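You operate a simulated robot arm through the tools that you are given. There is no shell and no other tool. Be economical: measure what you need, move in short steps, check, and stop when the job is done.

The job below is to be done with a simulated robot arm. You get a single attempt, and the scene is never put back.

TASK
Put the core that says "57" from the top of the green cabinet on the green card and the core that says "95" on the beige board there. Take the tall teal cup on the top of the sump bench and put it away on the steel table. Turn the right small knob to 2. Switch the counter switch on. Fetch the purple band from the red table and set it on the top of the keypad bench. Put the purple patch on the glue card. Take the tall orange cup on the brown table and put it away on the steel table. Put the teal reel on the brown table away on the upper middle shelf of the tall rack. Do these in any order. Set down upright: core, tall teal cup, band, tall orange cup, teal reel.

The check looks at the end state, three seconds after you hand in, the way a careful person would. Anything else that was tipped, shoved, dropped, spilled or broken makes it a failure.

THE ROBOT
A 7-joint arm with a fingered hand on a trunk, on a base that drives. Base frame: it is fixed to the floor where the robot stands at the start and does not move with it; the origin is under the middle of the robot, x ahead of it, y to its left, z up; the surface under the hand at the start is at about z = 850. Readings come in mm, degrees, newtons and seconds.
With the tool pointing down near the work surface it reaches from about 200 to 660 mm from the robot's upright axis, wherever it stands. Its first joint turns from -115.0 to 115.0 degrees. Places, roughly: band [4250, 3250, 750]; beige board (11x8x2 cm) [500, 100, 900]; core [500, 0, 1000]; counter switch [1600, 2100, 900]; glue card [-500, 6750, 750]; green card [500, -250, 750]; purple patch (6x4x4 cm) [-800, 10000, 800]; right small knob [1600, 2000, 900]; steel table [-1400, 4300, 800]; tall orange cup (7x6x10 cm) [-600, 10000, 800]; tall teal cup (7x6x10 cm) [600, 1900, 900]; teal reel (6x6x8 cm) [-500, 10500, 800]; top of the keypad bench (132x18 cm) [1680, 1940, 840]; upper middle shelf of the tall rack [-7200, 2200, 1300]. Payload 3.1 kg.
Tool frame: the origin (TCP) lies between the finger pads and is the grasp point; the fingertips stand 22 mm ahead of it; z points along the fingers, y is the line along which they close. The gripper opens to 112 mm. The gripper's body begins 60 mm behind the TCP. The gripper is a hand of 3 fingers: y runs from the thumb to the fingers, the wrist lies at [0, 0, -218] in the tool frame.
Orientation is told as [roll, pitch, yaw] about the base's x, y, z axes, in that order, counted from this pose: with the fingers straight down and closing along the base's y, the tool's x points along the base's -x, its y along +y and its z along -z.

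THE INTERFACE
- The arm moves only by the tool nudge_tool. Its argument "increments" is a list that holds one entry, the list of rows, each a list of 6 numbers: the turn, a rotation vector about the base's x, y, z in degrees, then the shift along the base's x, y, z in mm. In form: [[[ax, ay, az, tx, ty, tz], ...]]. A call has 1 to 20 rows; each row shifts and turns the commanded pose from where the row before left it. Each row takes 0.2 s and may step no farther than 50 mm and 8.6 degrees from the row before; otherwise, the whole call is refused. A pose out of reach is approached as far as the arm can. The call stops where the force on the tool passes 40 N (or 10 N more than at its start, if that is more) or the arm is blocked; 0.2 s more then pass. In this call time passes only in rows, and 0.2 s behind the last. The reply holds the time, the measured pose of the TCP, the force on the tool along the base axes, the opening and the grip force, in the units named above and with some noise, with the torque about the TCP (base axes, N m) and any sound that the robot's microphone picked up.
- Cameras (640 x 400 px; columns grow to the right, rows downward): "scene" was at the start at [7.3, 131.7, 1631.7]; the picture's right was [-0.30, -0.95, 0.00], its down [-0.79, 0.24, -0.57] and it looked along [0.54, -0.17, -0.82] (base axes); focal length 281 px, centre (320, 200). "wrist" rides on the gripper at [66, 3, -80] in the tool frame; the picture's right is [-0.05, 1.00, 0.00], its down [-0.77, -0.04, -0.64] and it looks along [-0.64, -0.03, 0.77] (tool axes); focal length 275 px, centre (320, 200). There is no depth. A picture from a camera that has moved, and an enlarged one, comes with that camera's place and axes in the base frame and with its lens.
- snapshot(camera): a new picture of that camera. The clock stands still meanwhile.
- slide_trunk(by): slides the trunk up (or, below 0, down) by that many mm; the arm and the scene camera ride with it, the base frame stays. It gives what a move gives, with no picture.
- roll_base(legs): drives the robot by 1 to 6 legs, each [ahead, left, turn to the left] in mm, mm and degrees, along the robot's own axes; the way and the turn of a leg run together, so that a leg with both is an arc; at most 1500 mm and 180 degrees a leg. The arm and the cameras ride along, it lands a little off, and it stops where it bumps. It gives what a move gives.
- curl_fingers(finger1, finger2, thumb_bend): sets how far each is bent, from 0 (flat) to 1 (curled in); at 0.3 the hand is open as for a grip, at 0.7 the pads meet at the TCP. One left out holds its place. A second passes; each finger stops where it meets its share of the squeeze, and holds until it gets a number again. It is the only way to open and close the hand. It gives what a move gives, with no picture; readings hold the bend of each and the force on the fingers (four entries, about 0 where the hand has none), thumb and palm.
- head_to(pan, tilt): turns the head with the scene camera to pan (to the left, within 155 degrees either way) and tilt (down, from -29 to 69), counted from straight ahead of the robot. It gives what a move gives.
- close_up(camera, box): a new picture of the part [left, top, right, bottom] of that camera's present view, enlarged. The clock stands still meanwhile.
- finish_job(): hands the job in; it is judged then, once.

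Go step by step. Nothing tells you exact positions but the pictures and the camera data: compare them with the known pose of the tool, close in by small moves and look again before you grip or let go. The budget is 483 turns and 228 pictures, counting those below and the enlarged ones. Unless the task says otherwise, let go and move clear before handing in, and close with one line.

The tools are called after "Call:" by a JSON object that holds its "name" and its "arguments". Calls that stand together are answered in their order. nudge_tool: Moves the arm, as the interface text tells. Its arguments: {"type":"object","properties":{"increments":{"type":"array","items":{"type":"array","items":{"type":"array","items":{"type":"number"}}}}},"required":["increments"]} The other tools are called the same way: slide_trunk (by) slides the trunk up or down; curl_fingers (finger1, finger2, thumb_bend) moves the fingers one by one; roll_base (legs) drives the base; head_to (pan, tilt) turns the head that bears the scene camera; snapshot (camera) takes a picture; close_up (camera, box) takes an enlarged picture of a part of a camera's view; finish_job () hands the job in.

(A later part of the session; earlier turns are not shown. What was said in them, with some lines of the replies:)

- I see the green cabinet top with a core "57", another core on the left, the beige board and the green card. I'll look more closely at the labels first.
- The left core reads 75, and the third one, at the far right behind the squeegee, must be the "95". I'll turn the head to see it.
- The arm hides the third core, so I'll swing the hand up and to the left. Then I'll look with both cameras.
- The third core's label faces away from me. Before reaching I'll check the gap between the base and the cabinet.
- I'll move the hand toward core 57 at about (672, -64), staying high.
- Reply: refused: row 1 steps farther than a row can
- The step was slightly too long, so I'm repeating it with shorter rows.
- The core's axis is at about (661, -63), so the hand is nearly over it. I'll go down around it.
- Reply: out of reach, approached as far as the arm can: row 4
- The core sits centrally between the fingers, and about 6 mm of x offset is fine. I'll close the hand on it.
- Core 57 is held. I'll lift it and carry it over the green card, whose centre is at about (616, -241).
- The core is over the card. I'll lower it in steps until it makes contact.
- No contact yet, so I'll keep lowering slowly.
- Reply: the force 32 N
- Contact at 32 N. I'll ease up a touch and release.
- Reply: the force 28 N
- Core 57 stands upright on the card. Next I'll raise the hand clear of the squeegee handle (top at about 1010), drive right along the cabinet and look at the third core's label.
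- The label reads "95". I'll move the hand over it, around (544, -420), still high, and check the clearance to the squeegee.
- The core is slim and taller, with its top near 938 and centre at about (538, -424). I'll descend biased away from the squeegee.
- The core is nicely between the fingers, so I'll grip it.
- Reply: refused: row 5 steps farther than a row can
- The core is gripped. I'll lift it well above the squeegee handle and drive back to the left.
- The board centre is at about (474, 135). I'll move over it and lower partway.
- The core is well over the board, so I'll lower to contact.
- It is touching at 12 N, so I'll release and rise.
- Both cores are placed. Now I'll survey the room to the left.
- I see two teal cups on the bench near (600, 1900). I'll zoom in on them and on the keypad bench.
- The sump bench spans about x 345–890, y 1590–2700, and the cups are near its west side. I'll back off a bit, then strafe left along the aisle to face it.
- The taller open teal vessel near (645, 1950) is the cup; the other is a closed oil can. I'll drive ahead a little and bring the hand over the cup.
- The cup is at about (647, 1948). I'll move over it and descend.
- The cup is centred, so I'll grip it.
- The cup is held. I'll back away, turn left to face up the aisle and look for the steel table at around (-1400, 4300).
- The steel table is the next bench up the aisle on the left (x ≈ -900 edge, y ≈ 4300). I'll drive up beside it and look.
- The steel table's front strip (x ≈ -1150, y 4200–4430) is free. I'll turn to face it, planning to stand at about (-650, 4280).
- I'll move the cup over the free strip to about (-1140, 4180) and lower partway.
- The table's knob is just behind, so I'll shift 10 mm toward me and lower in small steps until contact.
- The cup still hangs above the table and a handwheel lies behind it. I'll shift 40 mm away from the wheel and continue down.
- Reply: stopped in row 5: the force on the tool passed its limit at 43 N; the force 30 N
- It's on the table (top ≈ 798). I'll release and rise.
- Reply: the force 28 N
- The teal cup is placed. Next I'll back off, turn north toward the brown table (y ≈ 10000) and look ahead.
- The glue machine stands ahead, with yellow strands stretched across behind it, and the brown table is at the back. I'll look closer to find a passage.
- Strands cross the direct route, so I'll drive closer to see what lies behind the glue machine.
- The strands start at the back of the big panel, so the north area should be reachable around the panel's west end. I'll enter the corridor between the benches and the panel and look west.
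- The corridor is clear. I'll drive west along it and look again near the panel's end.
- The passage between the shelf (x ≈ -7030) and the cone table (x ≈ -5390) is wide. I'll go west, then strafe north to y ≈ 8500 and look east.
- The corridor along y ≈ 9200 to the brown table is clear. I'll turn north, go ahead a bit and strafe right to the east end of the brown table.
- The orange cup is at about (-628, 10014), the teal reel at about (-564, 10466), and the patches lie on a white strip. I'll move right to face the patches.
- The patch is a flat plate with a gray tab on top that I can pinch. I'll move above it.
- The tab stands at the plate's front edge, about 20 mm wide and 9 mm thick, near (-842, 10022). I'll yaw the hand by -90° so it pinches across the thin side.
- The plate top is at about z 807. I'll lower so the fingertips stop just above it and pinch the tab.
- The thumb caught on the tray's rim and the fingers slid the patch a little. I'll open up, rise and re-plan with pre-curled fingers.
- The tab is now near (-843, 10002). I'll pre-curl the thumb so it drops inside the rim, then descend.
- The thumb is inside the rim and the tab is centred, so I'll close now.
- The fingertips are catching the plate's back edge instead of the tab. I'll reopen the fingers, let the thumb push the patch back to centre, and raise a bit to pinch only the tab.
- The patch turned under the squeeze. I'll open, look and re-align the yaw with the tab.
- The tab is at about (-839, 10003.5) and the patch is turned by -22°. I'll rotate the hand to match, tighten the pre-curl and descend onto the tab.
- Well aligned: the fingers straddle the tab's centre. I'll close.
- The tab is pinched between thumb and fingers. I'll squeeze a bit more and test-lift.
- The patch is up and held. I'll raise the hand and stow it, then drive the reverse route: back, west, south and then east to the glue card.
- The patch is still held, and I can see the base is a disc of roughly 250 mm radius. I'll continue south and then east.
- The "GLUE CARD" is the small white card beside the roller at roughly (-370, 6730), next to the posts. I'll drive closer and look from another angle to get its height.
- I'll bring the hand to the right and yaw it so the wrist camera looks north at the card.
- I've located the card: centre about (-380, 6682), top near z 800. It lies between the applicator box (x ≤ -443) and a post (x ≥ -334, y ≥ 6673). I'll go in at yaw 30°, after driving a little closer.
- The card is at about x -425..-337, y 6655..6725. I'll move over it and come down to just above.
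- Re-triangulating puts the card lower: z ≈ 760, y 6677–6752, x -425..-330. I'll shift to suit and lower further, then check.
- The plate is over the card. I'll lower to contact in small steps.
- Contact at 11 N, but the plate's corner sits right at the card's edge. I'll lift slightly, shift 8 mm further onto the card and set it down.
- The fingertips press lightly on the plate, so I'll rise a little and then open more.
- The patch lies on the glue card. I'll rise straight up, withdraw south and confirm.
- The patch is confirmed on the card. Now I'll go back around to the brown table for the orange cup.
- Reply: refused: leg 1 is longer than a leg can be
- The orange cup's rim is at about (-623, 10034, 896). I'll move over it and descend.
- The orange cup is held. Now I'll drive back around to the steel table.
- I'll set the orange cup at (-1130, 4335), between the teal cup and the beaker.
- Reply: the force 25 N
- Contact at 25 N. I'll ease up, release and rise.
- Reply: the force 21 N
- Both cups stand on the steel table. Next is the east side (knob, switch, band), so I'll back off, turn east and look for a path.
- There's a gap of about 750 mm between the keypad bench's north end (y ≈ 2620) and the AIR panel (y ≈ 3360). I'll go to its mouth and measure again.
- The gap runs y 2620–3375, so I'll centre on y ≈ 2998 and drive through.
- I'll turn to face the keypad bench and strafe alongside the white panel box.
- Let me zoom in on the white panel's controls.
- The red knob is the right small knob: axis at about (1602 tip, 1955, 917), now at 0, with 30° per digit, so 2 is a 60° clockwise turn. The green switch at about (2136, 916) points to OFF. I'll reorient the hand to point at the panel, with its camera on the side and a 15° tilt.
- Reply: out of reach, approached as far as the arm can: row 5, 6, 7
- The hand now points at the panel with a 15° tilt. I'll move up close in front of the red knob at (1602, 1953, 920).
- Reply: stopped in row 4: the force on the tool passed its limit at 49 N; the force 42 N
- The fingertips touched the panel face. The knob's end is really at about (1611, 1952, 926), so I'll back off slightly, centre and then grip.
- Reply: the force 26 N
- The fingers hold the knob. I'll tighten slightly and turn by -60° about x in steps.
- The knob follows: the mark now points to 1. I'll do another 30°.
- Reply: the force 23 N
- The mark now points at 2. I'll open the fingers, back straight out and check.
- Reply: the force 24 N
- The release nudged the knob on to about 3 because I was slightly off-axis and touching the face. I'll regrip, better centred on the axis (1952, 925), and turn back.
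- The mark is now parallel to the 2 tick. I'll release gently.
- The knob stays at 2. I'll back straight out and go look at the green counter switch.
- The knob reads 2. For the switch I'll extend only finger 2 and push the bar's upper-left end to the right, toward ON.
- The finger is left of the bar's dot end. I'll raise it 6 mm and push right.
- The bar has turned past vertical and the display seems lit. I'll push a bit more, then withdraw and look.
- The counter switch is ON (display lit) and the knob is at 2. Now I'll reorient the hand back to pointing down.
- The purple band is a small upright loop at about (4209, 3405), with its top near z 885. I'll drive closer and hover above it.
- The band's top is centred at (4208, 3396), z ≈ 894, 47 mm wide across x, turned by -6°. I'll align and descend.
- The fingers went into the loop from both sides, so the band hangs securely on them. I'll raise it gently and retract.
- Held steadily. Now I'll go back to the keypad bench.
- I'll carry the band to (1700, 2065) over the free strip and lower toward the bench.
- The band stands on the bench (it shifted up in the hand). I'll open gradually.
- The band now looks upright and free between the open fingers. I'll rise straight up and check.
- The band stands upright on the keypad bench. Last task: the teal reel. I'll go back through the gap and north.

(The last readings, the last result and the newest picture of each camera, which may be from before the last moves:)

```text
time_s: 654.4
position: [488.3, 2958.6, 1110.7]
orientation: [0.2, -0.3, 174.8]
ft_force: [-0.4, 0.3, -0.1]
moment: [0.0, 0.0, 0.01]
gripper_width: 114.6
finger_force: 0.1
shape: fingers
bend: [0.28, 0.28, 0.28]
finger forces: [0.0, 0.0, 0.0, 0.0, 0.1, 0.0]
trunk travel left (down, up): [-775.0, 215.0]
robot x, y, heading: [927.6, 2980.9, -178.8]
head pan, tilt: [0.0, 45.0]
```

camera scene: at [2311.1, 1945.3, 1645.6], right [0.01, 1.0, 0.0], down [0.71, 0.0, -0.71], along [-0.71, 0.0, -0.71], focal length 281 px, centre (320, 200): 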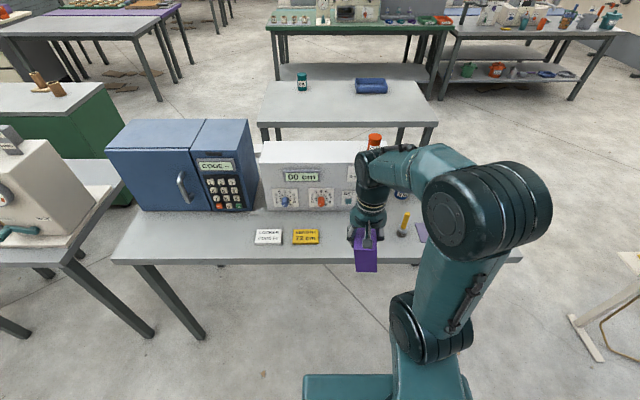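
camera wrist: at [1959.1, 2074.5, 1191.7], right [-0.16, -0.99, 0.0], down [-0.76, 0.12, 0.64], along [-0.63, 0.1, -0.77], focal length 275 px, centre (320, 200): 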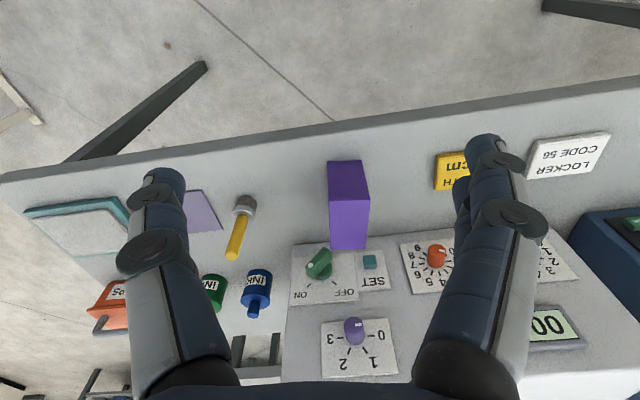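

Call:
{"name": "roll_base", "arguments": {"legs": [[1200, -150, 0], [0, 0, -91], [1400, 0, 0], [1260, 0, 0], [0, 1490, 0], [0, 1490, 0]]}}

```text
time_s: 690.6
position: [-3239.2, 6200.8, 1110.3]
orientation: [0.1, -0.2, 82.3]
ft_force: [0.0, 0.8, 0.1]
moment: [0.01, 0.0, 0.02]
gripper_width: 114.8
finger_force: 0.1
shape: fingers
bend: [0.28, 0.28, 0.28]
finger forces: [0.1, 0.0, 0.1, 0.0, 0.0, 0.0]
trunk travel left (down, up): [-775.0, 215.0]
robot x, y, heading: [-3232.6, 5756.0, 88.5]
head pan, tilt: [0.0, 45.0]
```

Call:
{"name": "roll_base", "arguments": {"legs": [[0, 1490, 1.5], [0, 1320, 0], [1500, 0, 0], [1500, 0, 0], [470, 0, 0], [0, -1500, 0]]}}

```text
time_s: 727.6
position: [-4671.1, 9732.4, 1109.6]
orientation: [0.1, -0.3, 86.0]
ft_force: [0.3, -0.5, -1.1]
moment: [0.04, -0.01, 0.0]
gripper_width: 114.7
finger_force: 0.1
shape: fingers
bend: [0.28, 0.28, 0.28]
finger forces: [0.0, 0.1, 0.0, 0.1, 0.0, 0.0]
trunk travel left (down, up): [-775.0, 215.0]
robot x, y, heading: [-4641.6, 9288.6, 92.4]
head pan, tilt: [0.0, 45.0]
```

Call:
{"name": "roll_base", "arguments": {"legs": [[0, 0, -2.2], [0, -1490, 0], [0, -1490, 0], [0, -1480, 0], [0, 0, 90]]}}

Call:
{"name": "head_to", "arguments": {"pan": -60, "tilt": 35}}

Call:
{"name": "snapshot", "arguments": {"camera": "scene"}}

```text
time_s: 753.0
position: [-639.9, 9300.4, 1110.9]
orientation: [0.1, -0.3, 172.2]
ft_force: [0.7, -0.2, -0.3]
moment: [-0.01, 0.01, 0.01]
gripper_width: 114.6
finger_force: 0.1
shape: fingers
bend: [0.28, 0.28, 0.28]
finger forces: [0.1, 0.0, 0.0, 0.1, 0.0, 0.0]
trunk travel left (down, up): [-775.0, 215.0]
robot x, y, heading: [-198.4, 9307.0, 178.5]
head pan, tilt: [0.0, 45.0]
```

```text
time_s: 754.3
position: [-641.4, 9301.0, 1110.1]
orientation: [0.1, -0.2, 172.3]
ft_force: [-0.7, 0.1, -0.4]
moment: [-0.03, 0.0, -0.01]
gripper_width: 114.8
finger_force: 0.1
shape: fingers
bend: [0.28, 0.28, 0.28]
finger forces: [0.0, 0.0, 0.0, 0.1, 0.0, 0.0]
trunk travel left (down, up): [-775.0, 215.0]
robot x, y, heading: [-195.1, 9302.1, 178.4]
head pan, tilt: [-60.0, 35.0]
```

```text
46 pictures are left
camera scene: at [-183.9, 9227.4, 1660.4], right [0.88, 0.48, 0.0], down [0.27, -0.5, -0.82], along [-0.39, 0.72, -0.57], focal length 281 px, centre (320, 200)
```

scene: 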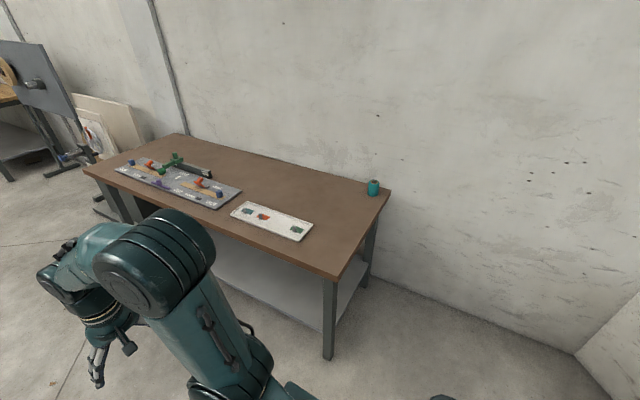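

The reel stands at the table's far east corner, about (-542, 10495), with the wall at y ≈ 10690. I'll strafe along the table's end.

Call:
{"name": "roll_base", "arguments": {"legs": [[-50, 0, 1.5], [0, -1010, 0]]}}

Call:
{"name": "head_to", "arguments": {"pan": -20, "tilt": 50}}

Call:
{"name": "snapshot", "arguments": {"camera": "scene"}}

Call:
{"name": "snapshot", "arguments": {"camera": "wrist"}}

```text
time_s: 760.0
position: [-594.0, 10288.4, 1110.0]
orientation: [0.1, -0.3, 174.5]
ft_force: [-0.8, -0.5, 0.0]
moment: [-0.02, -0.02, 0.02]
gripper_width: 114.5
finger_force: 0.1
shape: fingers
bend: [0.28, 0.28, 0.28]
finger forces: [0.0, 0.0, 0.0, 0.0, 0.0, 0.0]
trunk travel left (down, up): [-775.0, 215.0]
robot x, y, heading: [-150.9, 10309.6, -179.1]
head pan, tilt: [-60.0, 35.0]
```

```text
time_s: 761.1
position: [-593.7, 10287.3, 1110.7]
orientation: [0.1, -0.4, 174.5]
ft_force: [-0.6, -0.5, 0.0]
moment: [-0.06, -0.02, 0.02]
gripper_width: 114.6
finger_force: 0.1
shape: fingers
bend: [0.28, 0.28, 0.28]
finger forces: [0.0, 0.0, 0.0, 0.1, 0.0, 0.0]
trunk travel left (down, up): [-775.0, 215.0]
robot x, y, heading: [-150.7, 10304.1, -179.4]
head pan, tilt: [-20.0, 50.0]
```

```text
45 pictures are left
camera scene: at [-163.6, 10182.0, 1638.7], right [0.33, 0.94, 0.0], down [0.72, -0.25, -0.64], along [-0.61, 0.21, -0.77], focal length 281 px, centre (320, 200)
```

scene: 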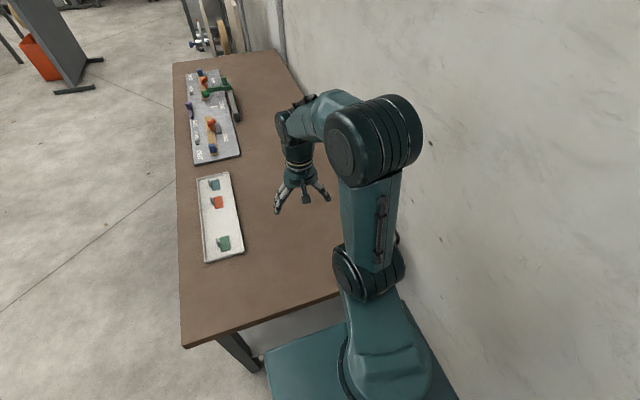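

```text
44 pictures are left
camera wrist: at [-528.6, 10277.4, 1191.0], right [-0.14, -0.99, 0.0], down [-0.76, 0.11, 0.64], along [-0.63, 0.09, -0.77], focal length 275 px, centre (320, 200)
```

wrist: 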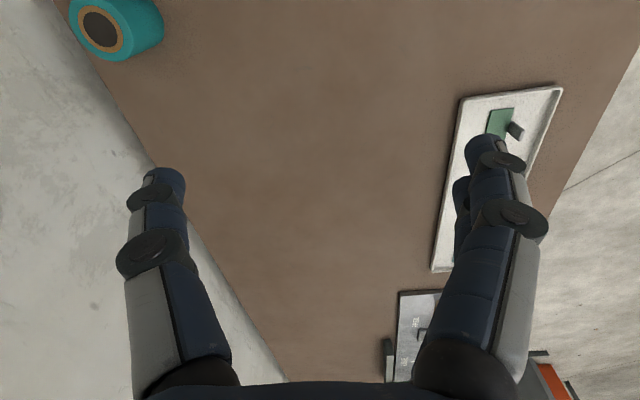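

The reel is at about (-540, 10496). I'll move the hand over it.

Call:
{"name": "nudge_tool", "arguments": {"increments": [[[0, 0, 5, 10, 40, -10], [0, 0, 0, 11, 42, -10], [0, 0, 0, 11, 42, 0], [0, 0, 0, 11, 42, 0], [0, 0, 0, 11, 42, 0]]]}}

Call:
{"name": "snapshot", "arguments": {"camera": "wrist"}}

```text
time_s: 762.3
position: [-539.6, 10497.1, 1094.1]
orientation: [0.1, -0.4, 179.7]
ft_force: [0.0, 0.2, 0.0]
moment: [-0.03, -0.02, 0.01]
gripper_width: 115.1
finger_force: 0.1
shape: fingers
bend: [0.28, 0.28, 0.28]
finger forces: [0.0, 0.0, 0.1, 0.0, 0.1, 0.0]
trunk travel left (down, up): [-775.0, 215.0]
robot x, y, heading: [-152.0, 10308.3, -179.4]
head pan, tilt: [-20.0, 50.0]
```

```text
43 pictures are left
camera wrist: at [-472.9, 10492.8, 1173.3], right [-0.06, -1.0, 0.0], down [-0.77, 0.04, 0.64], along [-0.64, 0.03, -0.77], focal length 275 px, centre (320, 200)
```

wrist: 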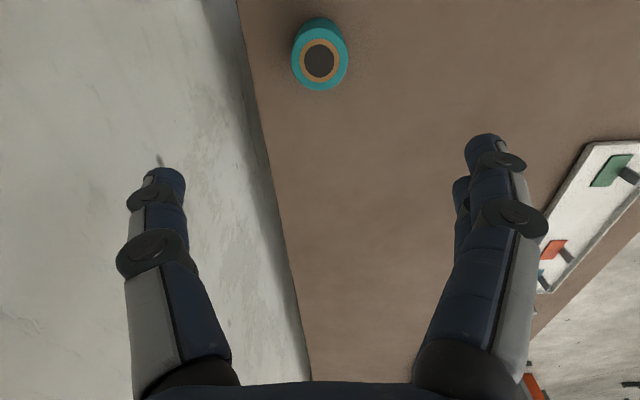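

Call:
{"name": "nudge_tool", "arguments": {"increments": [[[0, 0, 0, 0, -1, -45], [0, 0, 0, 0, 0, -45], [0, 0, 0, 0, 0, -45], [0, 0, 0, 0, 0, -45], [0, 0, 0, 0, 0, -45], [0, 0, 0, 0, 0, -15]]]}}

Call:
{"name": "snapshot", "arguments": {"camera": "wrist"}}

```text
time_s: 763.7
position: [-539.6, 10494.3, 848.5]
orientation: [0.1, -0.4, 179.4]
ft_force: [-0.4, -0.9, -0.8]
moment: [-0.02, -0.05, -0.01]
gripper_width: 114.7
finger_force: 0.1
shape: fingers
bend: [0.28, 0.28, 0.28]
finger forces: [0.0, 0.0, 0.1, 0.0, 0.1, 0.0]
trunk travel left (down, up): [-775.0, 215.0]
robot x, y, heading: [-152.7, 10309.1, -179.2]
head pan, tilt: [-20.0, 50.0]
```

```text
42 pictures are left
camera wrist: at [-472.8, 10489.5, 930.7], right [-0.06, -1.0, 0.0], down [-0.77, 0.04, 0.64], along [-0.64, 0.04, -0.77], focal length 275 px, centre (320, 200)
```

wrist: 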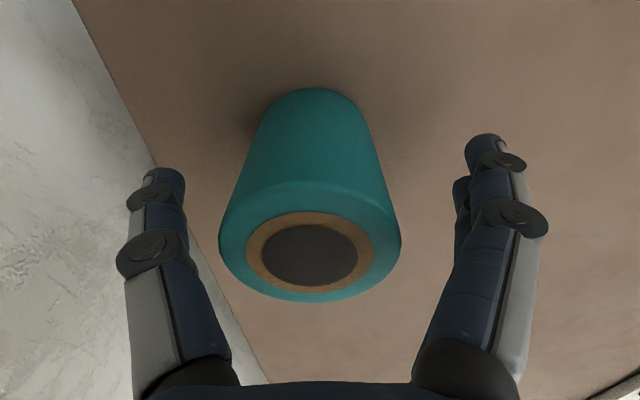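

The reel is reachable, but for the shelf I want a tilted grip so the hand clears the shelf above. I'll rise, back off a bit, pitch the hand 45° and come back.

Call:
{"name": "nudge_tool", "arguments": {"increments": [[[0, 0, 0, 0, 0, 45], [0, 0, 0, 0, 0, 49], [0, 0, 0, 0, 0, 49]]]}}

Call:
{"name": "roll_base", "arguments": {"legs": [[-160, 0, 0]]}}

Call:
{"name": "nudge_tool", "arguments": {"increments": [[[0, 7.5, 0, -20, 0, 0], [0, 7.5, 0, -20, 0, 0], [0, 7.5, 0, -20, 0, 0], [0, 7.5, 0, -20, 0, 0], [0, 7.5, 0, -20, 0, 0], [0, 7.5, 0, -20, 0, 0]]]}}

Call:
{"name": "snapshot", "arguments": {"camera": "wrist"}}

```text
time_s: 764.5
position: [-538.4, 10495.8, 992.4]
orientation: [0.0, -0.4, 179.5]
ft_force: [-0.3, -0.3, -0.7]
moment: [0.02, 0.05, -0.02]
gripper_width: 114.6
finger_force: 0.1
shape: fingers
bend: [0.28, 0.28, 0.28]
finger forces: [0.0, 0.1, 0.1, 0.0, 0.1, 0.0]
trunk travel left (down, up): [-775.0, 215.0]
robot x, y, heading: [-148.3, 10303.7, -179.4]
head pan, tilt: [-20.0, 50.0]
```

```text
time_s: 765.9
position: [-376.3, 10499.1, 991.3]
orientation: [0.1, -0.4, 179.6]
ft_force: [0.2, 0.1, -0.8]
moment: [-0.01, -0.01, 0.03]
gripper_width: 114.9
finger_force: 0.1
shape: fingers
bend: [0.28, 0.28, 0.28]
finger forces: [0.1, 0.1, 0.0, 0.1, 0.0, 0.1]
trunk travel left (down, up): [-775.0, 215.0]
robot x, y, heading: [8.3, 10308.6, -179.2]
head pan, tilt: [-20.0, 50.0]
```

```text
time_s: 767.3
position: [-543.9, 10502.2, 1016.7]
orientation: [0.6, -44.7, 179.2]
ft_force: [0.1, -0.4, -0.2]
moment: [-0.02, -0.02, -0.01]
gripper_width: 114.8
finger_force: 0.2
shape: fingers
bend: [0.28, 0.28, 0.28]
finger forces: [0.0, 0.0, 0.1, 0.1, 0.0, 0.0]
out of reach, approached as far as the arm can: row 5, 6
trunk travel left (down, up): [-775.0, 215.0]
robot x, y, heading: [8.8, 10304.5, -179.4]
head pan, tilt: [-20.0, 50.0]
```

```text
41 pictures are left
camera wrist: at [-440.6, 10497.4, 1028.7], right [-0.04, -1.0, 0.04], down [-0.1, 0.04, 0.99], along [-0.99, 0.04, -0.1], focal length 275 px, centre (320, 200)
```

wrist: 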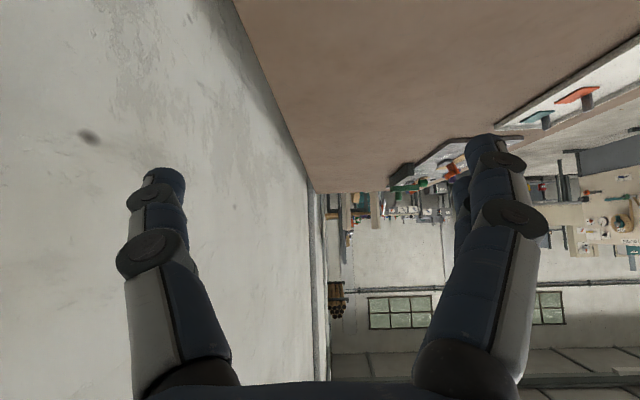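

Tilt achieved. I'll descend around the reel.

Call:
{"name": "nudge_tool", "arguments": {"increments": [[[0, 0, 0, 3, -5, -43], [0, 0, 0, 0, 0, -43], [0, 0, 0, 0, 0, -43], [0, 0, 0, 0, 0, -40]]]}}

Call:
{"name": "snapshot", "arguments": {"camera": "wrist"}}

Call:
{"name": "snapshot", "arguments": {"camera": "scene"}}

```text
time_s: 768.3
position: [-569.9, 10499.4, 856.9]
orientation: [0.6, -45.4, 179.2]
ft_force: [0.7, 0.3, -0.1]
moment: [-0.03, 0.01, 0.02]
gripper_width: 115.0
finger_force: 0.1
shape: fingers
bend: [0.28, 0.28, 0.28]
finger forces: [0.0, 0.0, 0.0, 0.1, 0.0, 0.1]
out of reach, approached as far as the arm can: row 1, 2
trunk travel left (down, up): [-775.0, 215.0]
robot x, y, heading: [9.8, 10310.6, -179.3]
head pan, tilt: [-20.0, 50.0]
```

```text
40 pictures are left
camera wrist: at [-466.2, 10495.9, 867.0], right [-0.04, -1.0, 0.04], down [-0.09, 0.04, 0.99], along [-1.0, 0.04, -0.09], focal length 275 px, centre (320, 200)
```

wrist: 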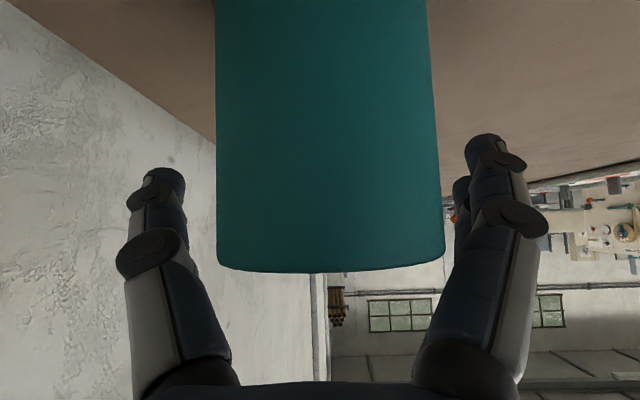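

```text
39 pictures are left
camera scene: at [-1.9, 10184.3, 1638.8], right [0.33, 0.94, 0.0], down [0.72, -0.25, -0.64], along [-0.61, 0.21, -0.77], focal length 281 px, centre (320, 200)
```

scene: 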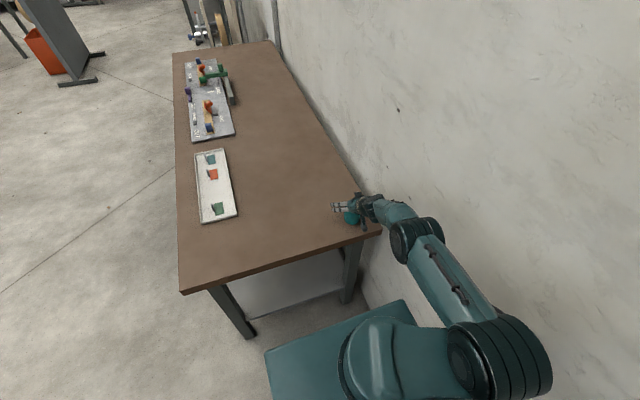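

Call:
{"name": "nudge_tool", "arguments": {"increments": [[[0, 0, 0, 14, -2, -4], [0, 0, 0, 14, -2, -6]]]}}

Call:
{"name": "snapshot", "arguments": {"camera": "wrist"}}

```text
time_s: 768.9
position: [-563.3, 10496.8, 842.4]
orientation: [0.6, -45.3, 179.1]
ft_force: [-0.2, 0.0, 0.5]
moment: [-0.03, 0.03, 0.04]
gripper_width: 114.9
finger_force: 0.4
shape: fingers
bend: [0.28, 0.28, 0.28]
finger forces: [0.0, 0.0, 0.0, 0.1, 0.6, 0.1]
out of reach, approached as far as the arm can: row 1, 2
trunk travel left (down, up): [-775.0, 215.0]
robot x, y, heading: [16.1, 10307.5, -179.5]
head pan, tilt: [-20.0, 50.0]
```

```text
38 pictures are left
camera wrist: at [-459.7, 10491.9, 852.4], right [-0.04, -1.0, 0.04], down [-0.09, 0.04, 0.99], along [-1.0, 0.03, -0.09], focal length 275 px, centre (320, 200)
```

wrist: 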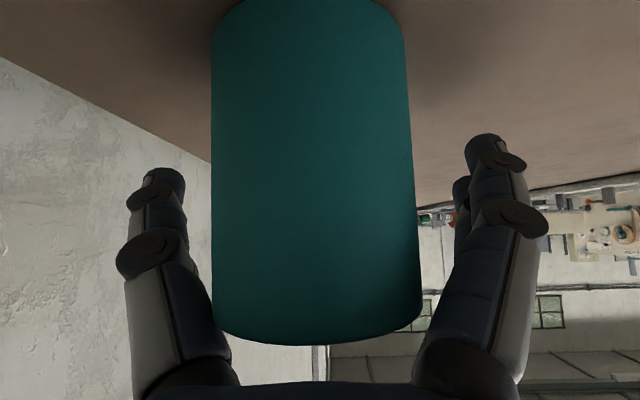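

Call:
{"name": "roll_base", "arguments": {"legs": [[-20, 0, 0]]}}

Call:
{"name": "snapshot", "arguments": {"camera": "wrist"}}

```text
time_s: 769.7
position: [-543.7, 10496.4, 842.5]
orientation: [0.6, -45.3, 179.3]
ft_force: [0.2, -0.3, 0.7]
moment: [0.0, 0.01, -0.03]
gripper_width: 115.1
finger_force: 0.1
shape: fingers
bend: [0.28, 0.28, 0.28]
finger forces: [0.0, 0.0, 0.0, 0.0, 0.1, 0.0]
trunk travel left (down, up): [-775.0, 215.0]
robot x, y, heading: [33.3, 10309.2, -179.6]
head pan, tilt: [-20.0, 50.0]
```

```text
37 pictures are left
camera wrist: at [-439.7, 10492.1, 852.4], right [-0.04, -1.0, 0.04], down [-0.09, 0.04, 0.99], along [-1.0, 0.03, -0.09], focal length 275 px, centre (320, 200)
```

wrist: 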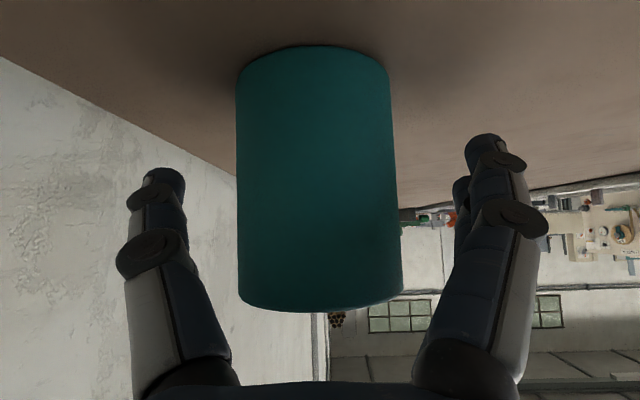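

Now the reel sits between the fingers at mid-height. I'll grip it.

Call:
{"name": "curl_fingers", "arguments": {"finger1": 0.7, "finger2": 0.7, "thumb_bend": 0.7}}

Call:
{"name": "nudge_tool", "arguments": {"increments": [[[0, 0, 0, 0, 0, 15], [0, 0, 0, 0, 0, 30], [0, 0, 0, 0, 0, 40], [0, 0, 0, 0, 0, 45], [0, 0, 0, 0, 0, 45], [0, 0, 0, 0, 0, 45], [0, 0, 0, 0, 0, 45]]]}}

Call:
{"name": "snapshot", "arguments": {"camera": "wrist"}}

```text
time_s: 770.7
position: [-542.9, 10495.3, 842.3]
orientation: [0.6, -45.2, 179.3]
ft_force: [-0.5, 0.4, -0.6]
moment: [0.02, 0.0, -0.02]
gripper_width: 46.7
finger_force: 19.6
shape: fingers
bend: [0.53, 0.59, 0.61]
finger forces: [9.6, 9.8, 0.0, 0.0, 20.0, 0.0]
trunk travel left (down, up): [-775.0, 215.0]
robot x, y, heading: [31.2, 10310.5, -179.3]
head pan, tilt: [-20.0, 50.0]
```

```text
time_s: 772.3
position: [-553.0, 10496.7, 1106.4]
orientation: [0.7, -45.1, 179.2]
ft_force: [-0.1, -0.1, -0.9]
moment: [0.05, 0.03, -0.03]
gripper_width: 46.2
finger_force: 19.6
shape: fingers
bend: [0.54, 0.59, 0.61]
finger forces: [9.2, 9.9, 0.1, 0.1, 19.4, 0.0]
out of reach, approached as far as the arm can: row 1, 2
trunk travel left (down, up): [-775.0, 215.0]
robot x, y, heading: [32.4, 10309.0, -179.4]
head pan, tilt: [-20.0, 50.0]
```

```text
36 pictures are left
camera wrist: at [-449.6, 10492.2, 1116.0], right [-0.04, -1.0, 0.04], down [-0.09, 0.04, 0.99], along [-0.99, 0.03, -0.09], focal length 275 px, centre (320, 200)
```

wrist: 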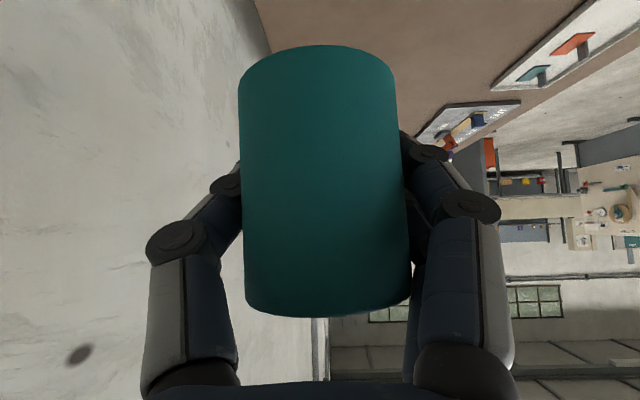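

The reel is held upright with the hand tilted. I'll drive back out: strafe clear of the table, then west along the corridor.

Call:
{"name": "roll_base", "arguments": {"legs": [[0, 1070, 0], [1490, 0, 0], [1490, 0, 0], [1490, 0, 0], [1480, 0, 0]]}}

```text
time_s: 805.9
position: [-6518.0, 9517.7, 1105.9]
orientation: [0.6, -45.3, 175.8]
ft_force: [-1.2, 0.8, -0.9]
moment: [0.03, 0.02, 0.03]
gripper_width: 46.2
finger_force: 19.4
shape: fingers
bend: [0.54, 0.59, 0.61]
finger forces: [9.0, 10.0, 0.1, 0.0, 19.4, 0.0]
trunk travel left (down, up): [-775.0, 215.0]
robot x, y, heading: [-5946.9, 9293.4, 177.4]
head pan, tilt: [-20.0, 50.0]
```

Call:
{"name": "roll_base", "arguments": {"legs": [[0, 0, 2.5], [0, 1480, 0], [0, 1480, 0], [0, 450, 0]]}}

Call:
{"name": "head_to", "arguments": {"pan": 70, "tilt": 18}}

Call:
{"name": "snapshot", "arguments": {"camera": "scene"}}

```text
time_s: 823.0
position: [-6555.2, 6057.2, 1104.4]
orientation: [0.6, -45.2, 177.6]
ft_force: [0.5, -0.4, -1.9]
moment: [0.04, 0.01, -0.01]
gripper_width: 46.1
finger_force: 19.7
shape: fingers
bend: [0.54, 0.59, 0.61]
finger forces: [9.1, 9.8, 0.1, 0.0, 19.3, 0.1]
trunk travel left (down, up): [-775.0, 215.0]
robot x, y, heading: [-5975.1, 5853.2, 178.9]
head pan, tilt: [-20.0, 50.0]
```

```text
time_s: 824.6
position: [-6555.9, 6058.0, 1105.9]
orientation: [0.6, -45.3, 177.5]
ft_force: [-0.5, -0.2, -0.2]
moment: [0.0, 0.0, 0.01]
gripper_width: 45.9
finger_force: 19.3
shape: fingers
bend: [0.54, 0.59, 0.61]
finger forces: [9.0, 9.9, 0.0, 0.0, 19.2, 0.1]
trunk travel left (down, up): [-775.0, 215.0]
robot x, y, heading: [-5976.8, 5850.1, 179.0]
head pan, tilt: [70.0, 18.0]
```

```text
35 pictures are left
camera scene: at [-5955.1, 5612.1, 1687.5], right [-0.93, 0.36, 0.0], down [0.11, 0.29, -0.95], along [-0.34, -0.89, -0.31], focal length 281 px, centre (320, 200)
```

scene: 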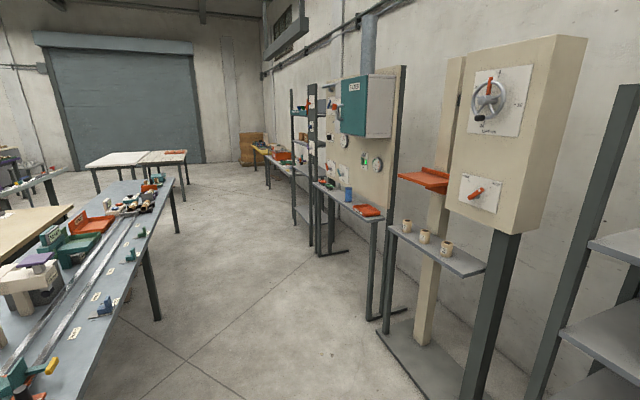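

The corridor south is clear (x -6990..-5420). I'll strafe south and look at the tall rack.

Call:
{"name": "roll_base", "arguments": {"legs": [[50, 0, 1], [0, 1490, 0], [0, 1490, 0]]}}

Call:
{"name": "head_to", "arguments": {"pan": 20, "tilt": 15}}

Call:
{"name": "snapshot", "arguments": {"camera": "scene"}}

```text
time_s: 839.4
position: [-6677.3, 3118.5, 1105.0]
orientation: [0.6, -45.1, 176.2]
ft_force: [-0.3, -0.6, -0.9]
moment: [-0.01, -0.03, -0.01]
gripper_width: 46.1
finger_force: 19.7
shape: fingers
bend: [0.54, 0.59, 0.61]
finger forces: [9.1, 10.0, 0.0, 0.0, 19.1, 0.0]
trunk travel left (down, up): [-775.0, 215.0]
robot x, y, heading: [-6101.5, 2902.4, 177.8]
head pan, tilt: [70.0, 18.0]
```

```text
time_s: 840.6
position: [-6675.3, 3118.9, 1105.3]
orientation: [0.6, -45.2, 176.3]
ft_force: [0.3, -0.8, -0.3]
moment: [-0.03, 0.0, 0.01]
gripper_width: 46.2
finger_force: 18.7
shape: fingers
bend: [0.54, 0.59, 0.61]
finger forces: [9.1, 9.8, 0.0, 0.0, 19.2, 0.0]
trunk travel left (down, up): [-775.0, 215.0]
robot x, y, heading: [-6101.8, 2903.8, 177.7]
head pan, tilt: [20.0, 15.0]
```

```text
34 pictures are left
camera scene: at [-6139.5, 2718.4, 1692.4], right [-0.3, 0.95, 0.0], down [0.25, 0.08, -0.97], along [-0.92, -0.29, -0.26], focal length 281 px, centre (320, 200)
```

scene: 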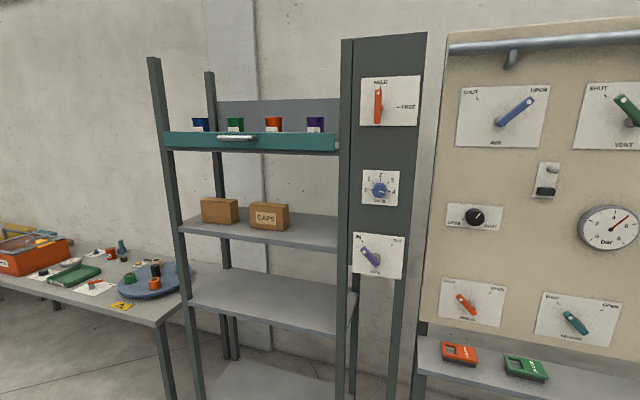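

The rack's upper middle shelf (second from top, z ≈ 1252) has a free area at its right front, y ≈ 2390. I'll strafe across, raise the trunk and look again.

Call:
{"name": "roll_base", "arguments": {"legs": [[0, 0, 2.2], [0, 715, 0]]}}

Call:
{"name": "slide_trunk", "arguments": {"by": 210}}

Call:
{"name": "nudge_tool", "arguments": {"increments": [[[0, 0, 0, 0, 0, 25], [0, 0, 0, 0, 0, 25]]]}}

Call:
{"name": "head_to", "arguments": {"pan": 0, "tilt": 30}}

Call:
{"name": "snapshot", "arguments": {"camera": "scene"}}

Call:
{"name": "snapshot", "arguments": {"camera": "wrist"}}

```text
time_s: 844.9
position: [-6685.7, 2375.4, 1105.4]
orientation: [0.6, -45.2, 178.6]
ft_force: [-0.6, 0.2, -0.9]
moment: [0.07, 0.01, 0.01]
gripper_width: 46.1
finger_force: 18.8
shape: fingers
bend: [0.54, 0.59, 0.61]
finger forces: [9.0, 9.7, 0.0, 0.0, 19.2, 0.0]
trunk travel left (down, up): [-775.0, 215.0]
robot x, y, heading: [-6101.9, 2181.9, 179.8]
head pan, tilt: [20.0, 15.0]
```

```text
time_s: 847.2
position: [-6685.4, 2375.5, 1315.6]
orientation: [0.6, -45.2, 178.5]
ft_force: [0.6, 0.5, -1.7]
moment: [-0.01, 0.01, 0.0]
gripper_width: 46.2
finger_force: 18.9
shape: fingers
bend: [0.54, 0.59, 0.61]
finger forces: [9.1, 9.9, 0.0, 0.1, 19.2, 0.0]
trunk travel left (down, up): [-985.0, 5.0]
robot x, y, heading: [-6105.0, 2180.3, 180.1]
head pan, tilt: [20.0, 15.0]
```

```text
time_s: 847.8
position: [-6688.8, 2375.4, 1364.0]
orientation: [0.7, -45.2, 178.5]
ft_force: [-0.1, 0.3, -1.3]
moment: [0.02, 0.03, 0.03]
gripper_width: 46.1
finger_force: 19.3
shape: fingers
bend: [0.54, 0.6, 0.61]
finger forces: [9.1, 9.9, 0.0, 0.0, 19.2, 0.0]
trunk travel left (down, up): [-985.0, 5.0]
robot x, y, heading: [-6100.9, 2181.3, 180.0]
head pan, tilt: [20.0, 15.0]
```

```text
time_s: 848.6
position: [-6687.7, 2375.2, 1365.2]
orientation: [0.6, -45.2, 178.6]
ft_force: [-0.3, -0.4, -0.8]
moment: [0.01, 0.0, 0.01]
gripper_width: 45.9
finger_force: 18.9
shape: fingers
bend: [0.54, 0.6, 0.61]
finger forces: [9.1, 9.8, 0.0, 0.0, 19.2, 0.0]
trunk travel left (down, up): [-985.0, 5.0]
robot x, y, heading: [-6101.9, 2183.7, 179.8]
head pan, tilt: [0.0, 30.0]
```

```text
33 pictures are left
camera scene: at [-6135.8, 2029.4, 1878.3], right [0.0, 1.0, 0.0], down [0.5, 0.0, -0.87], along [-0.87, 0.0, -0.5], focal length 281 px, centre (320, 200)
```

scene: 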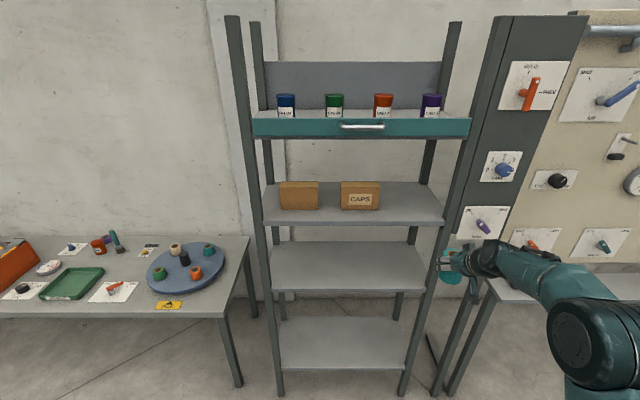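

```text
32 pictures are left
camera wrist: at [-6583.1, 2369.8, 1375.4], right [-0.05, -1.0, 0.04], down [-0.09, 0.04, 0.99], along [-0.99, 0.05, -0.09], focal length 275 px, centre (320, 200)
```

wrist: 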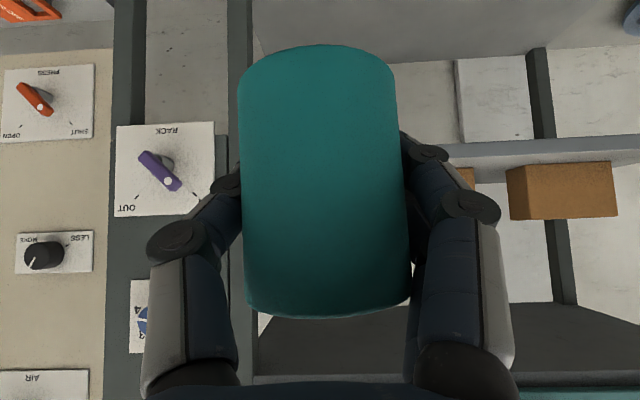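

The target spot is (-7120, 2395), between the CAPS box and the right upright, with shelf top z ≈ 1252. I'll shift right a little and drive in.

Call:
{"name": "nudge_tool", "arguments": {"increments": [[[0, 0, 0, 0, 20, 0]]]}}

Call:
{"name": "roll_base", "arguments": {"legs": [[330, 0, 0]]}}

Call:
{"name": "snapshot", "arguments": {"camera": "wrist"}}

Call:
{"name": "snapshot", "arguments": {"camera": "scene"}}

```text
time_s: 849.0
position: [-6686.3, 2397.9, 1365.4]
orientation: [0.7, -45.4, 178.5]
ft_force: [0.3, 0.6, -0.5]
moment: [0.0, -0.01, -0.01]
gripper_width: 46.0
finger_force: 18.9
shape: fingers
bend: [0.54, 0.6, 0.61]
finger forces: [9.1, 9.9, 0.1, 0.1, 19.2, 0.0]
trunk travel left (down, up): [-985.0, 5.0]
robot x, y, heading: [-6102.9, 2181.5, 180.2]
head pan, tilt: [0.0, 30.0]
```

```text
time_s: 851.2
position: [-7017.0, 2394.9, 1365.7]
orientation: [0.7, -45.3, 178.7]
ft_force: [-0.9, 0.5, -0.8]
moment: [-0.01, 0.03, 0.03]
gripper_width: 45.8
finger_force: 19.0
shape: fingers
bend: [0.54, 0.6, 0.61]
finger forces: [9.0, 9.8, 0.0, 0.0, 19.2, 0.0]
trunk travel left (down, up): [-985.0, 5.0]
robot x, y, heading: [-6433.7, 2183.1, -179.9]
head pan, tilt: [0.0, 30.0]
```

```text
31 pictures are left
camera wrist: at [-6912.8, 2389.4, 1375.5], right [-0.05, -1.0, 0.04], down [-0.09, 0.04, 0.99], along [-0.99, 0.04, -0.09], focal length 275 px, centre (320, 200)
```

wrist: 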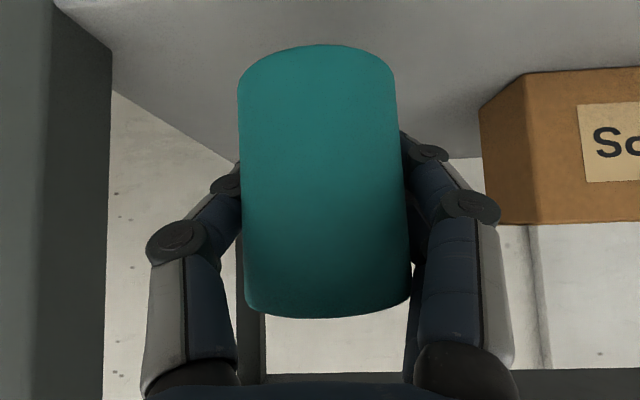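

```text
30 pictures are left
camera scene: at [-6464.4, 2029.1, 1878.2], right [0.0, 1.0, 0.0], down [0.5, 0.0, -0.87], along [-0.87, 0.0, -0.5], focal length 281 px, centre (320, 200)
```

scene: 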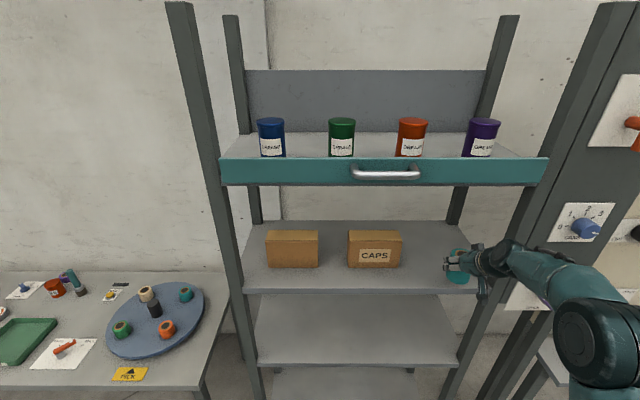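

Call:
{"name": "roll_base", "arguments": {"legs": [[103, 0, 0]]}}

Call:
{"name": "nudge_tool", "arguments": {"increments": [[[0, 0, 0, 0, 0, -20], [0, 0, 0, 0, 0, -15]]]}}

Call:
{"name": "snapshot", "arguments": {"camera": "wrist"}}

Call:
{"name": "close_up", "arguments": {"camera": "scene", "box": [330, 200, 530, 330]}}

```text
time_s: 852.3
position: [-7117.1, 2395.1, 1364.9]
orientation: [0.6, -45.2, 178.7]
ft_force: [0.0, -0.6, -1.9]
moment: [0.0, 0.0, 0.01]
gripper_width: 46.0
finger_force: 18.8
shape: fingers
bend: [0.54, 0.6, 0.61]
finger forces: [9.1, 9.8, 0.0, 0.0, 19.3, 0.0]
trunk travel left (down, up): [-985.0, 5.0]
robot x, y, heading: [-6534.3, 2179.0, -179.7]
head pan, tilt: [0.0, 30.0]
```

```text
time_s: 852.9
position: [-7118.2, 2395.1, 1329.6]
orientation: [0.6, -45.1, 178.8]
ft_force: [0.3, -0.9, -0.6]
moment: [-0.01, 0.01, 0.03]
gripper_width: 45.9
finger_force: 18.3
shape: fingers
bend: [0.54, 0.6, 0.61]
finger forces: [9.1, 9.8, 0.1, 0.0, 19.2, 0.0]
trunk travel left (down, up): [-985.0, 5.0]
robot x, y, heading: [-6532.5, 2179.5, -179.7]
head pan, tilt: [0.0, 30.0]
```

```text
29 pictures are left
camera wrist: at [-7014.3, 2389.2, 1339.7], right [-0.05, -1.0, 0.04], down [-0.09, 0.04, 0.99], along [-0.99, 0.04, -0.09], focal length 275 px, centre (320, 200)
```

wrist: 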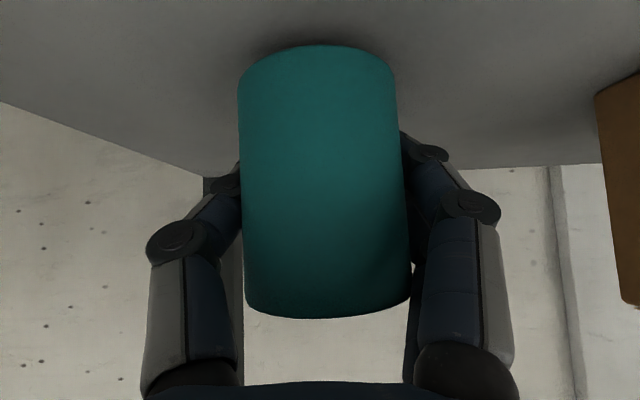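

```text
3.08 times, centred on (430, 265) of scene
camera zoom: at [-6567.4, 2029.1, 1878.2], right [0.0, 1.0, 0.0], down [0.5, 0.0, -0.87], along [-0.87, 0.0, -0.5], focal length 865 px, centre (-18, 0)
```

zoom: 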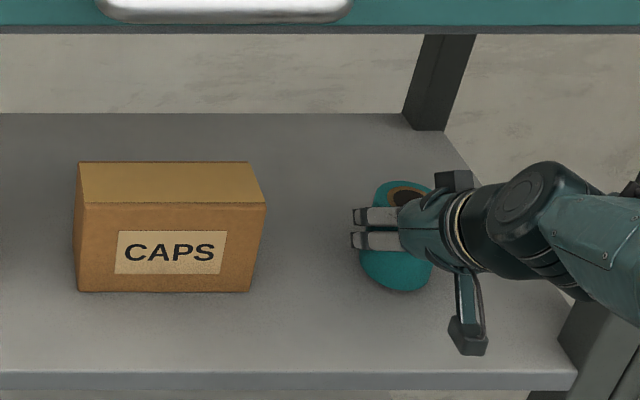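

The reel is over the free spot on the right shelf. I'll lower to contact.

Call:
{"name": "nudge_tool", "arguments": {"increments": [[[0, 0, 0, 0, 0, -10], [0, 0, 0, 0, 0, -8], [0, 0, 0, 0, 0, -4], [0, 0, 0, 0, 0, -2], [0, 0, 0, 0, 0, -2], [0, 0, 0, 0, 0, -2], [0, 0, 0, 0, 0, -2]]]}}

```text
time_s: 854.4
position: [-7118.6, 2395.0, 1308.0]
orientation: [0.4, -46.2, 178.8]
ft_force: [3.7, -2.8, 12.6]
moment: [0.04, 0.03, -0.04]
gripper_width: 42.8
finger_force: 19.5
shape: fingers
bend: [0.57, 0.64, 0.64]
finger forces: [9.7, 11.7, 0.0, 0.1, 18.4, 0.0]
trunk travel left (down, up): [-985.0, 5.0]
robot x, y, heading: [-6533.0, 2182.1, -179.9]
head pan, tilt: [0.0, 30.0]
stopped in row 7: the force on the tool passed its limit at 41 N (the readings are from after the stop); the commanded pose is now the measured one
```

Call:
{"name": "snapshot", "arguments": {"camera": "wrist"}}

```text
27 pictures are left
camera wrist: at [-7015.0, 2389.0, 1316.8], right [-0.05, -1.0, 0.04], down [-0.07, 0.04, 1.0], along [-1.0, 0.05, -0.07], focal length 275 px, centre (320, 200)
```

wrist: 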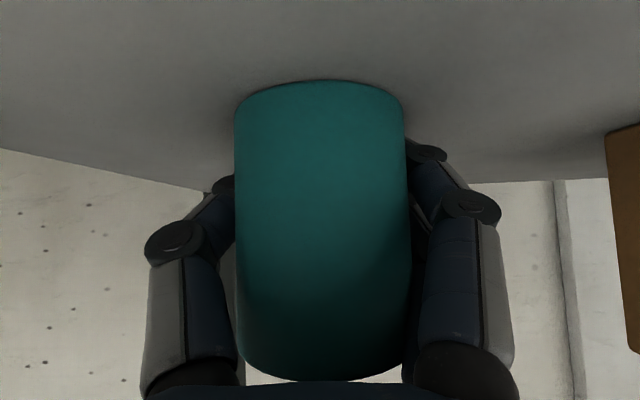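

The reel is seated on the shelf. I'll release gradually.

Call:
{"name": "curl_fingers", "arguments": {"finger1": 0.5, "finger2": 0.53, "thumb_bend": 0.54}}

Call:
{"name": "snapshot", "arguments": {"camera": "wrist"}}

```text
time_s: 855.4
position: [-7120.0, 2396.4, 1308.2]
orientation: [0.4, -46.2, 178.6]
ft_force: [-3.1, 2.2, 23.7]
moment: [-0.71, 0.35, -0.14]
gripper_width: 47.7
finger_force: 12.1
shape: fingers
bend: [0.54, 0.53, 0.54]
finger forces: [22.7, 0.3, 0.0, 0.0, 1.0, 0.1]
trunk travel left (down, up): [-985.0, 5.0]
robot x, y, heading: [-6534.3, 2183.0, -179.7]
head pan, tilt: [0.0, 30.0]
```

```text
26 pictures are left
camera wrist: at [-7014.8, 2389.9, 1316.7], right [-0.05, -1.0, 0.04], down [-0.07, 0.04, 1.0], along [-1.0, 0.05, -0.08], focal length 275 px, centre (320, 200)
```

wrist: 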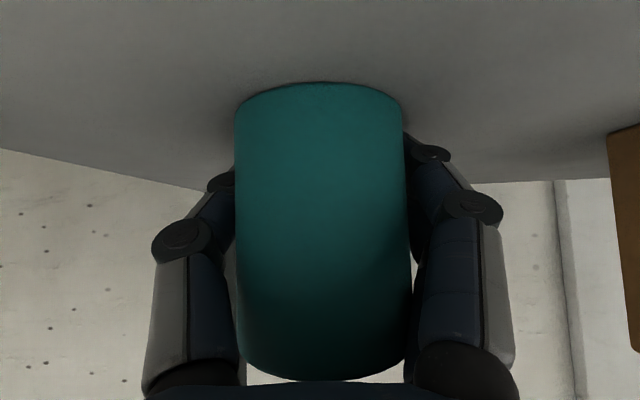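

A fingertip touches the shelf. I'll rise a few millimetres now that the grip is loose, then open fully.

Call:
{"name": "nudge_tool", "arguments": {"increments": [[[0, 0, 0, 0, 0, 3], [0, 0, 0, 0, 0, 3]]]}}

Call:
{"name": "curl_fingers", "arguments": {"finger1": 0.35, "finger2": 0.35, "thumb_bend": 0.35}}

Call:
{"name": "snapshot", "arguments": {"camera": "wrist"}}

Call:
{"name": "close_up", "arguments": {"camera": "scene", "box": [330, 200, 530, 330]}}

```text
time_s: 856.0
position: [-7119.7, 2395.1, 1308.1]
orientation: [0.7, -45.5, 178.7]
ft_force: [-0.4, 0.3, 1.7]
moment: [0.01, 0.06, -0.01]
gripper_width: 48.1
finger_force: 1.5
shape: fingers
bend: [0.52, 0.53, 0.54]
finger forces: [2.0, 0.5, 0.1, 0.0, 0.7, 0.0]
trunk travel left (down, up): [-985.0, 5.0]
robot x, y, heading: [-6535.4, 2183.9, -179.8]
head pan, tilt: [0.0, 30.0]
```

```text
time_s: 857.0
position: [-7120.1, 2395.6, 1310.6]
orientation: [0.5, -45.9, 178.6]
ft_force: [-0.2, 0.1, -0.8]
moment: [-0.02, -0.02, -0.01]
gripper_width: 97.3
finger_force: 0.0
shape: fingers
bend: [0.35, 0.35, 0.35]
finger forces: [0.0, 0.0, 0.0, 0.0, 0.0, 0.0]
trunk travel left (down, up): [-985.0, 5.0]
robot x, y, heading: [-6535.5, 2180.3, -179.8]
head pan, tilt: [0.0, 30.0]
```

```text
25 pictures are left
camera wrist: at [-7016.3, 2389.9, 1320.4], right [-0.05, -1.0, 0.04], down [-0.08, 0.04, 1.0], along [-1.0, 0.05, -0.08], focal length 275 px, centre (320, 200)
```

wrist: 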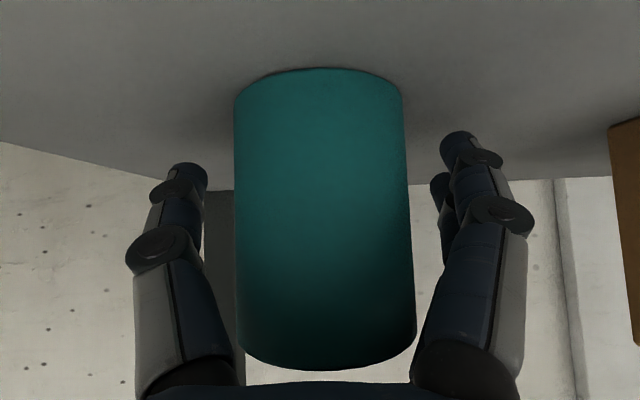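

```text
3.08 times, centred on (430, 265) of scene
camera zoom: at [-6567.2, 2028.9, 1878.2], right [0.0, 1.0, 0.0], down [0.5, 0.0, -0.87], along [-0.87, 0.0, -0.5], focal length 865 px, centre (-18, 0)
```

zoom: 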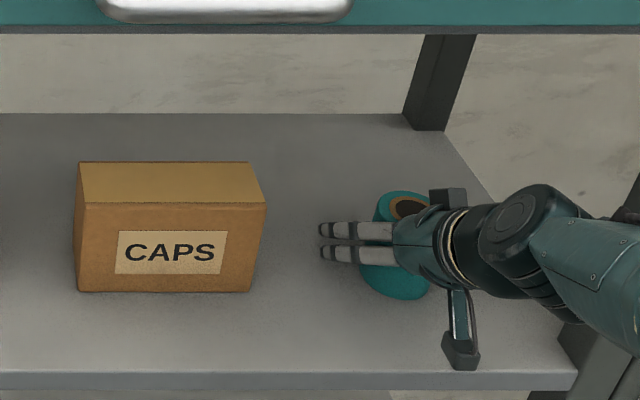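

The reel stands free. I'll open a bit more and back straight out with the base.

Call:
{"name": "curl_fingers", "arguments": {"finger1": 0.28, "finger2": 0.28, "thumb_bend": 0.28}}

Call:
{"name": "roll_base", "arguments": {"legs": [[-120, 0, 0], [-300, 0, 0]]}}

Call:
{"name": "snapshot", "arguments": {"camera": "scene"}}

Call:
{"name": "snapshot", "arguments": {"camera": "wrist"}}

```text
time_s: 858.0
position: [-7120.3, 2397.4, 1312.1]
orientation: [0.5, -46.0, 178.5]
ft_force: [-0.5, 0.3, 0.1]
moment: [-0.03, 0.01, -0.02]
gripper_width: 114.7
finger_force: 0.1
shape: fingers
bend: [0.28, 0.28, 0.28]
finger forces: [0.0, 0.1, 0.0, 0.1, 0.0, 0.0]
trunk travel left (down, up): [-985.0, 5.0]
robot x, y, heading: [-6535.2, 2182.7, -179.7]
head pan, tilt: [0.0, 30.0]
```

```text
time_s: 860.9
position: [-6696.5, 2397.1, 1311.1]
orientation: [0.6, -45.8, 178.6]
ft_force: [0.9, 0.0, 0.8]
moment: [0.01, -0.01, 0.01]
gripper_width: 114.9
finger_force: 0.2
shape: fingers
bend: [0.28, 0.28, 0.28]
finger forces: [0.0, 0.0, 0.0, 0.0, 0.0, 0.1]
trunk travel left (down, up): [-985.0, 5.0]
robot x, y, heading: [-6110.8, 2180.7, -179.9]
head pan, tilt: [0.0, 30.0]
```

```text
23 pictures are left
camera scene: at [-6144.3, 2029.5, 1878.2], right [0.0, 1.0, 0.0], down [0.5, 0.0, -0.87], along [-0.87, 0.0, -0.5], focal length 281 px, centre (320, 200)
```

scene: 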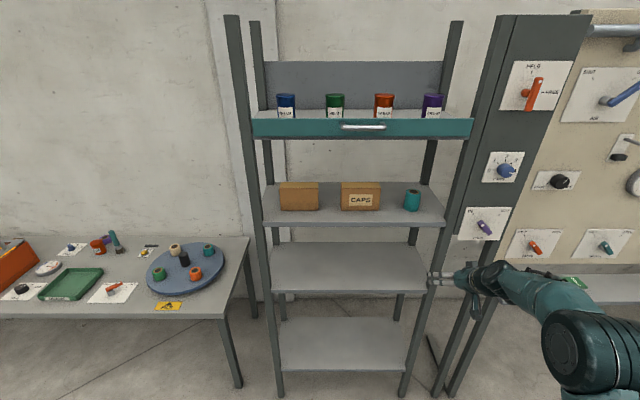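

```text
22 pictures are left
camera wrist: at [-6592.8, 2390.6, 1319.9], right [-0.05, -1.0, 0.04], down [-0.08, 0.04, 1.0], along [-1.0, 0.05, -0.08], focal length 275 px, centre (320, 200)
```

wrist: 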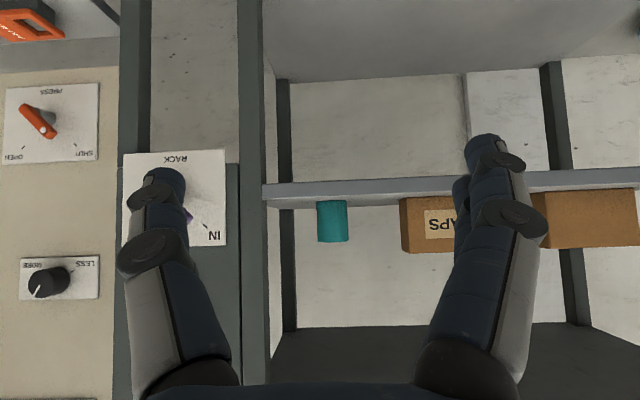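

The teal reel stands upright on the upper middle shelf, so every part of the job is in place and the hand is clear. I'm handing in.

Call:
{"name": "finish_job", "arguments": {}}

```text
The job is handed in.
```

I did every part of the job and handed it in: both cores, both cups, the knob at 2, the switch on, the band, the patch and the reel are where you asked, and the cores, cups, band and reel stand upright. Three slips on the way: the purple patch slid and turned in its tray before I got hold of it, the hand pressed the control panel at up to 49 N, and the knob slipped to about 3 before I set it back to 2.
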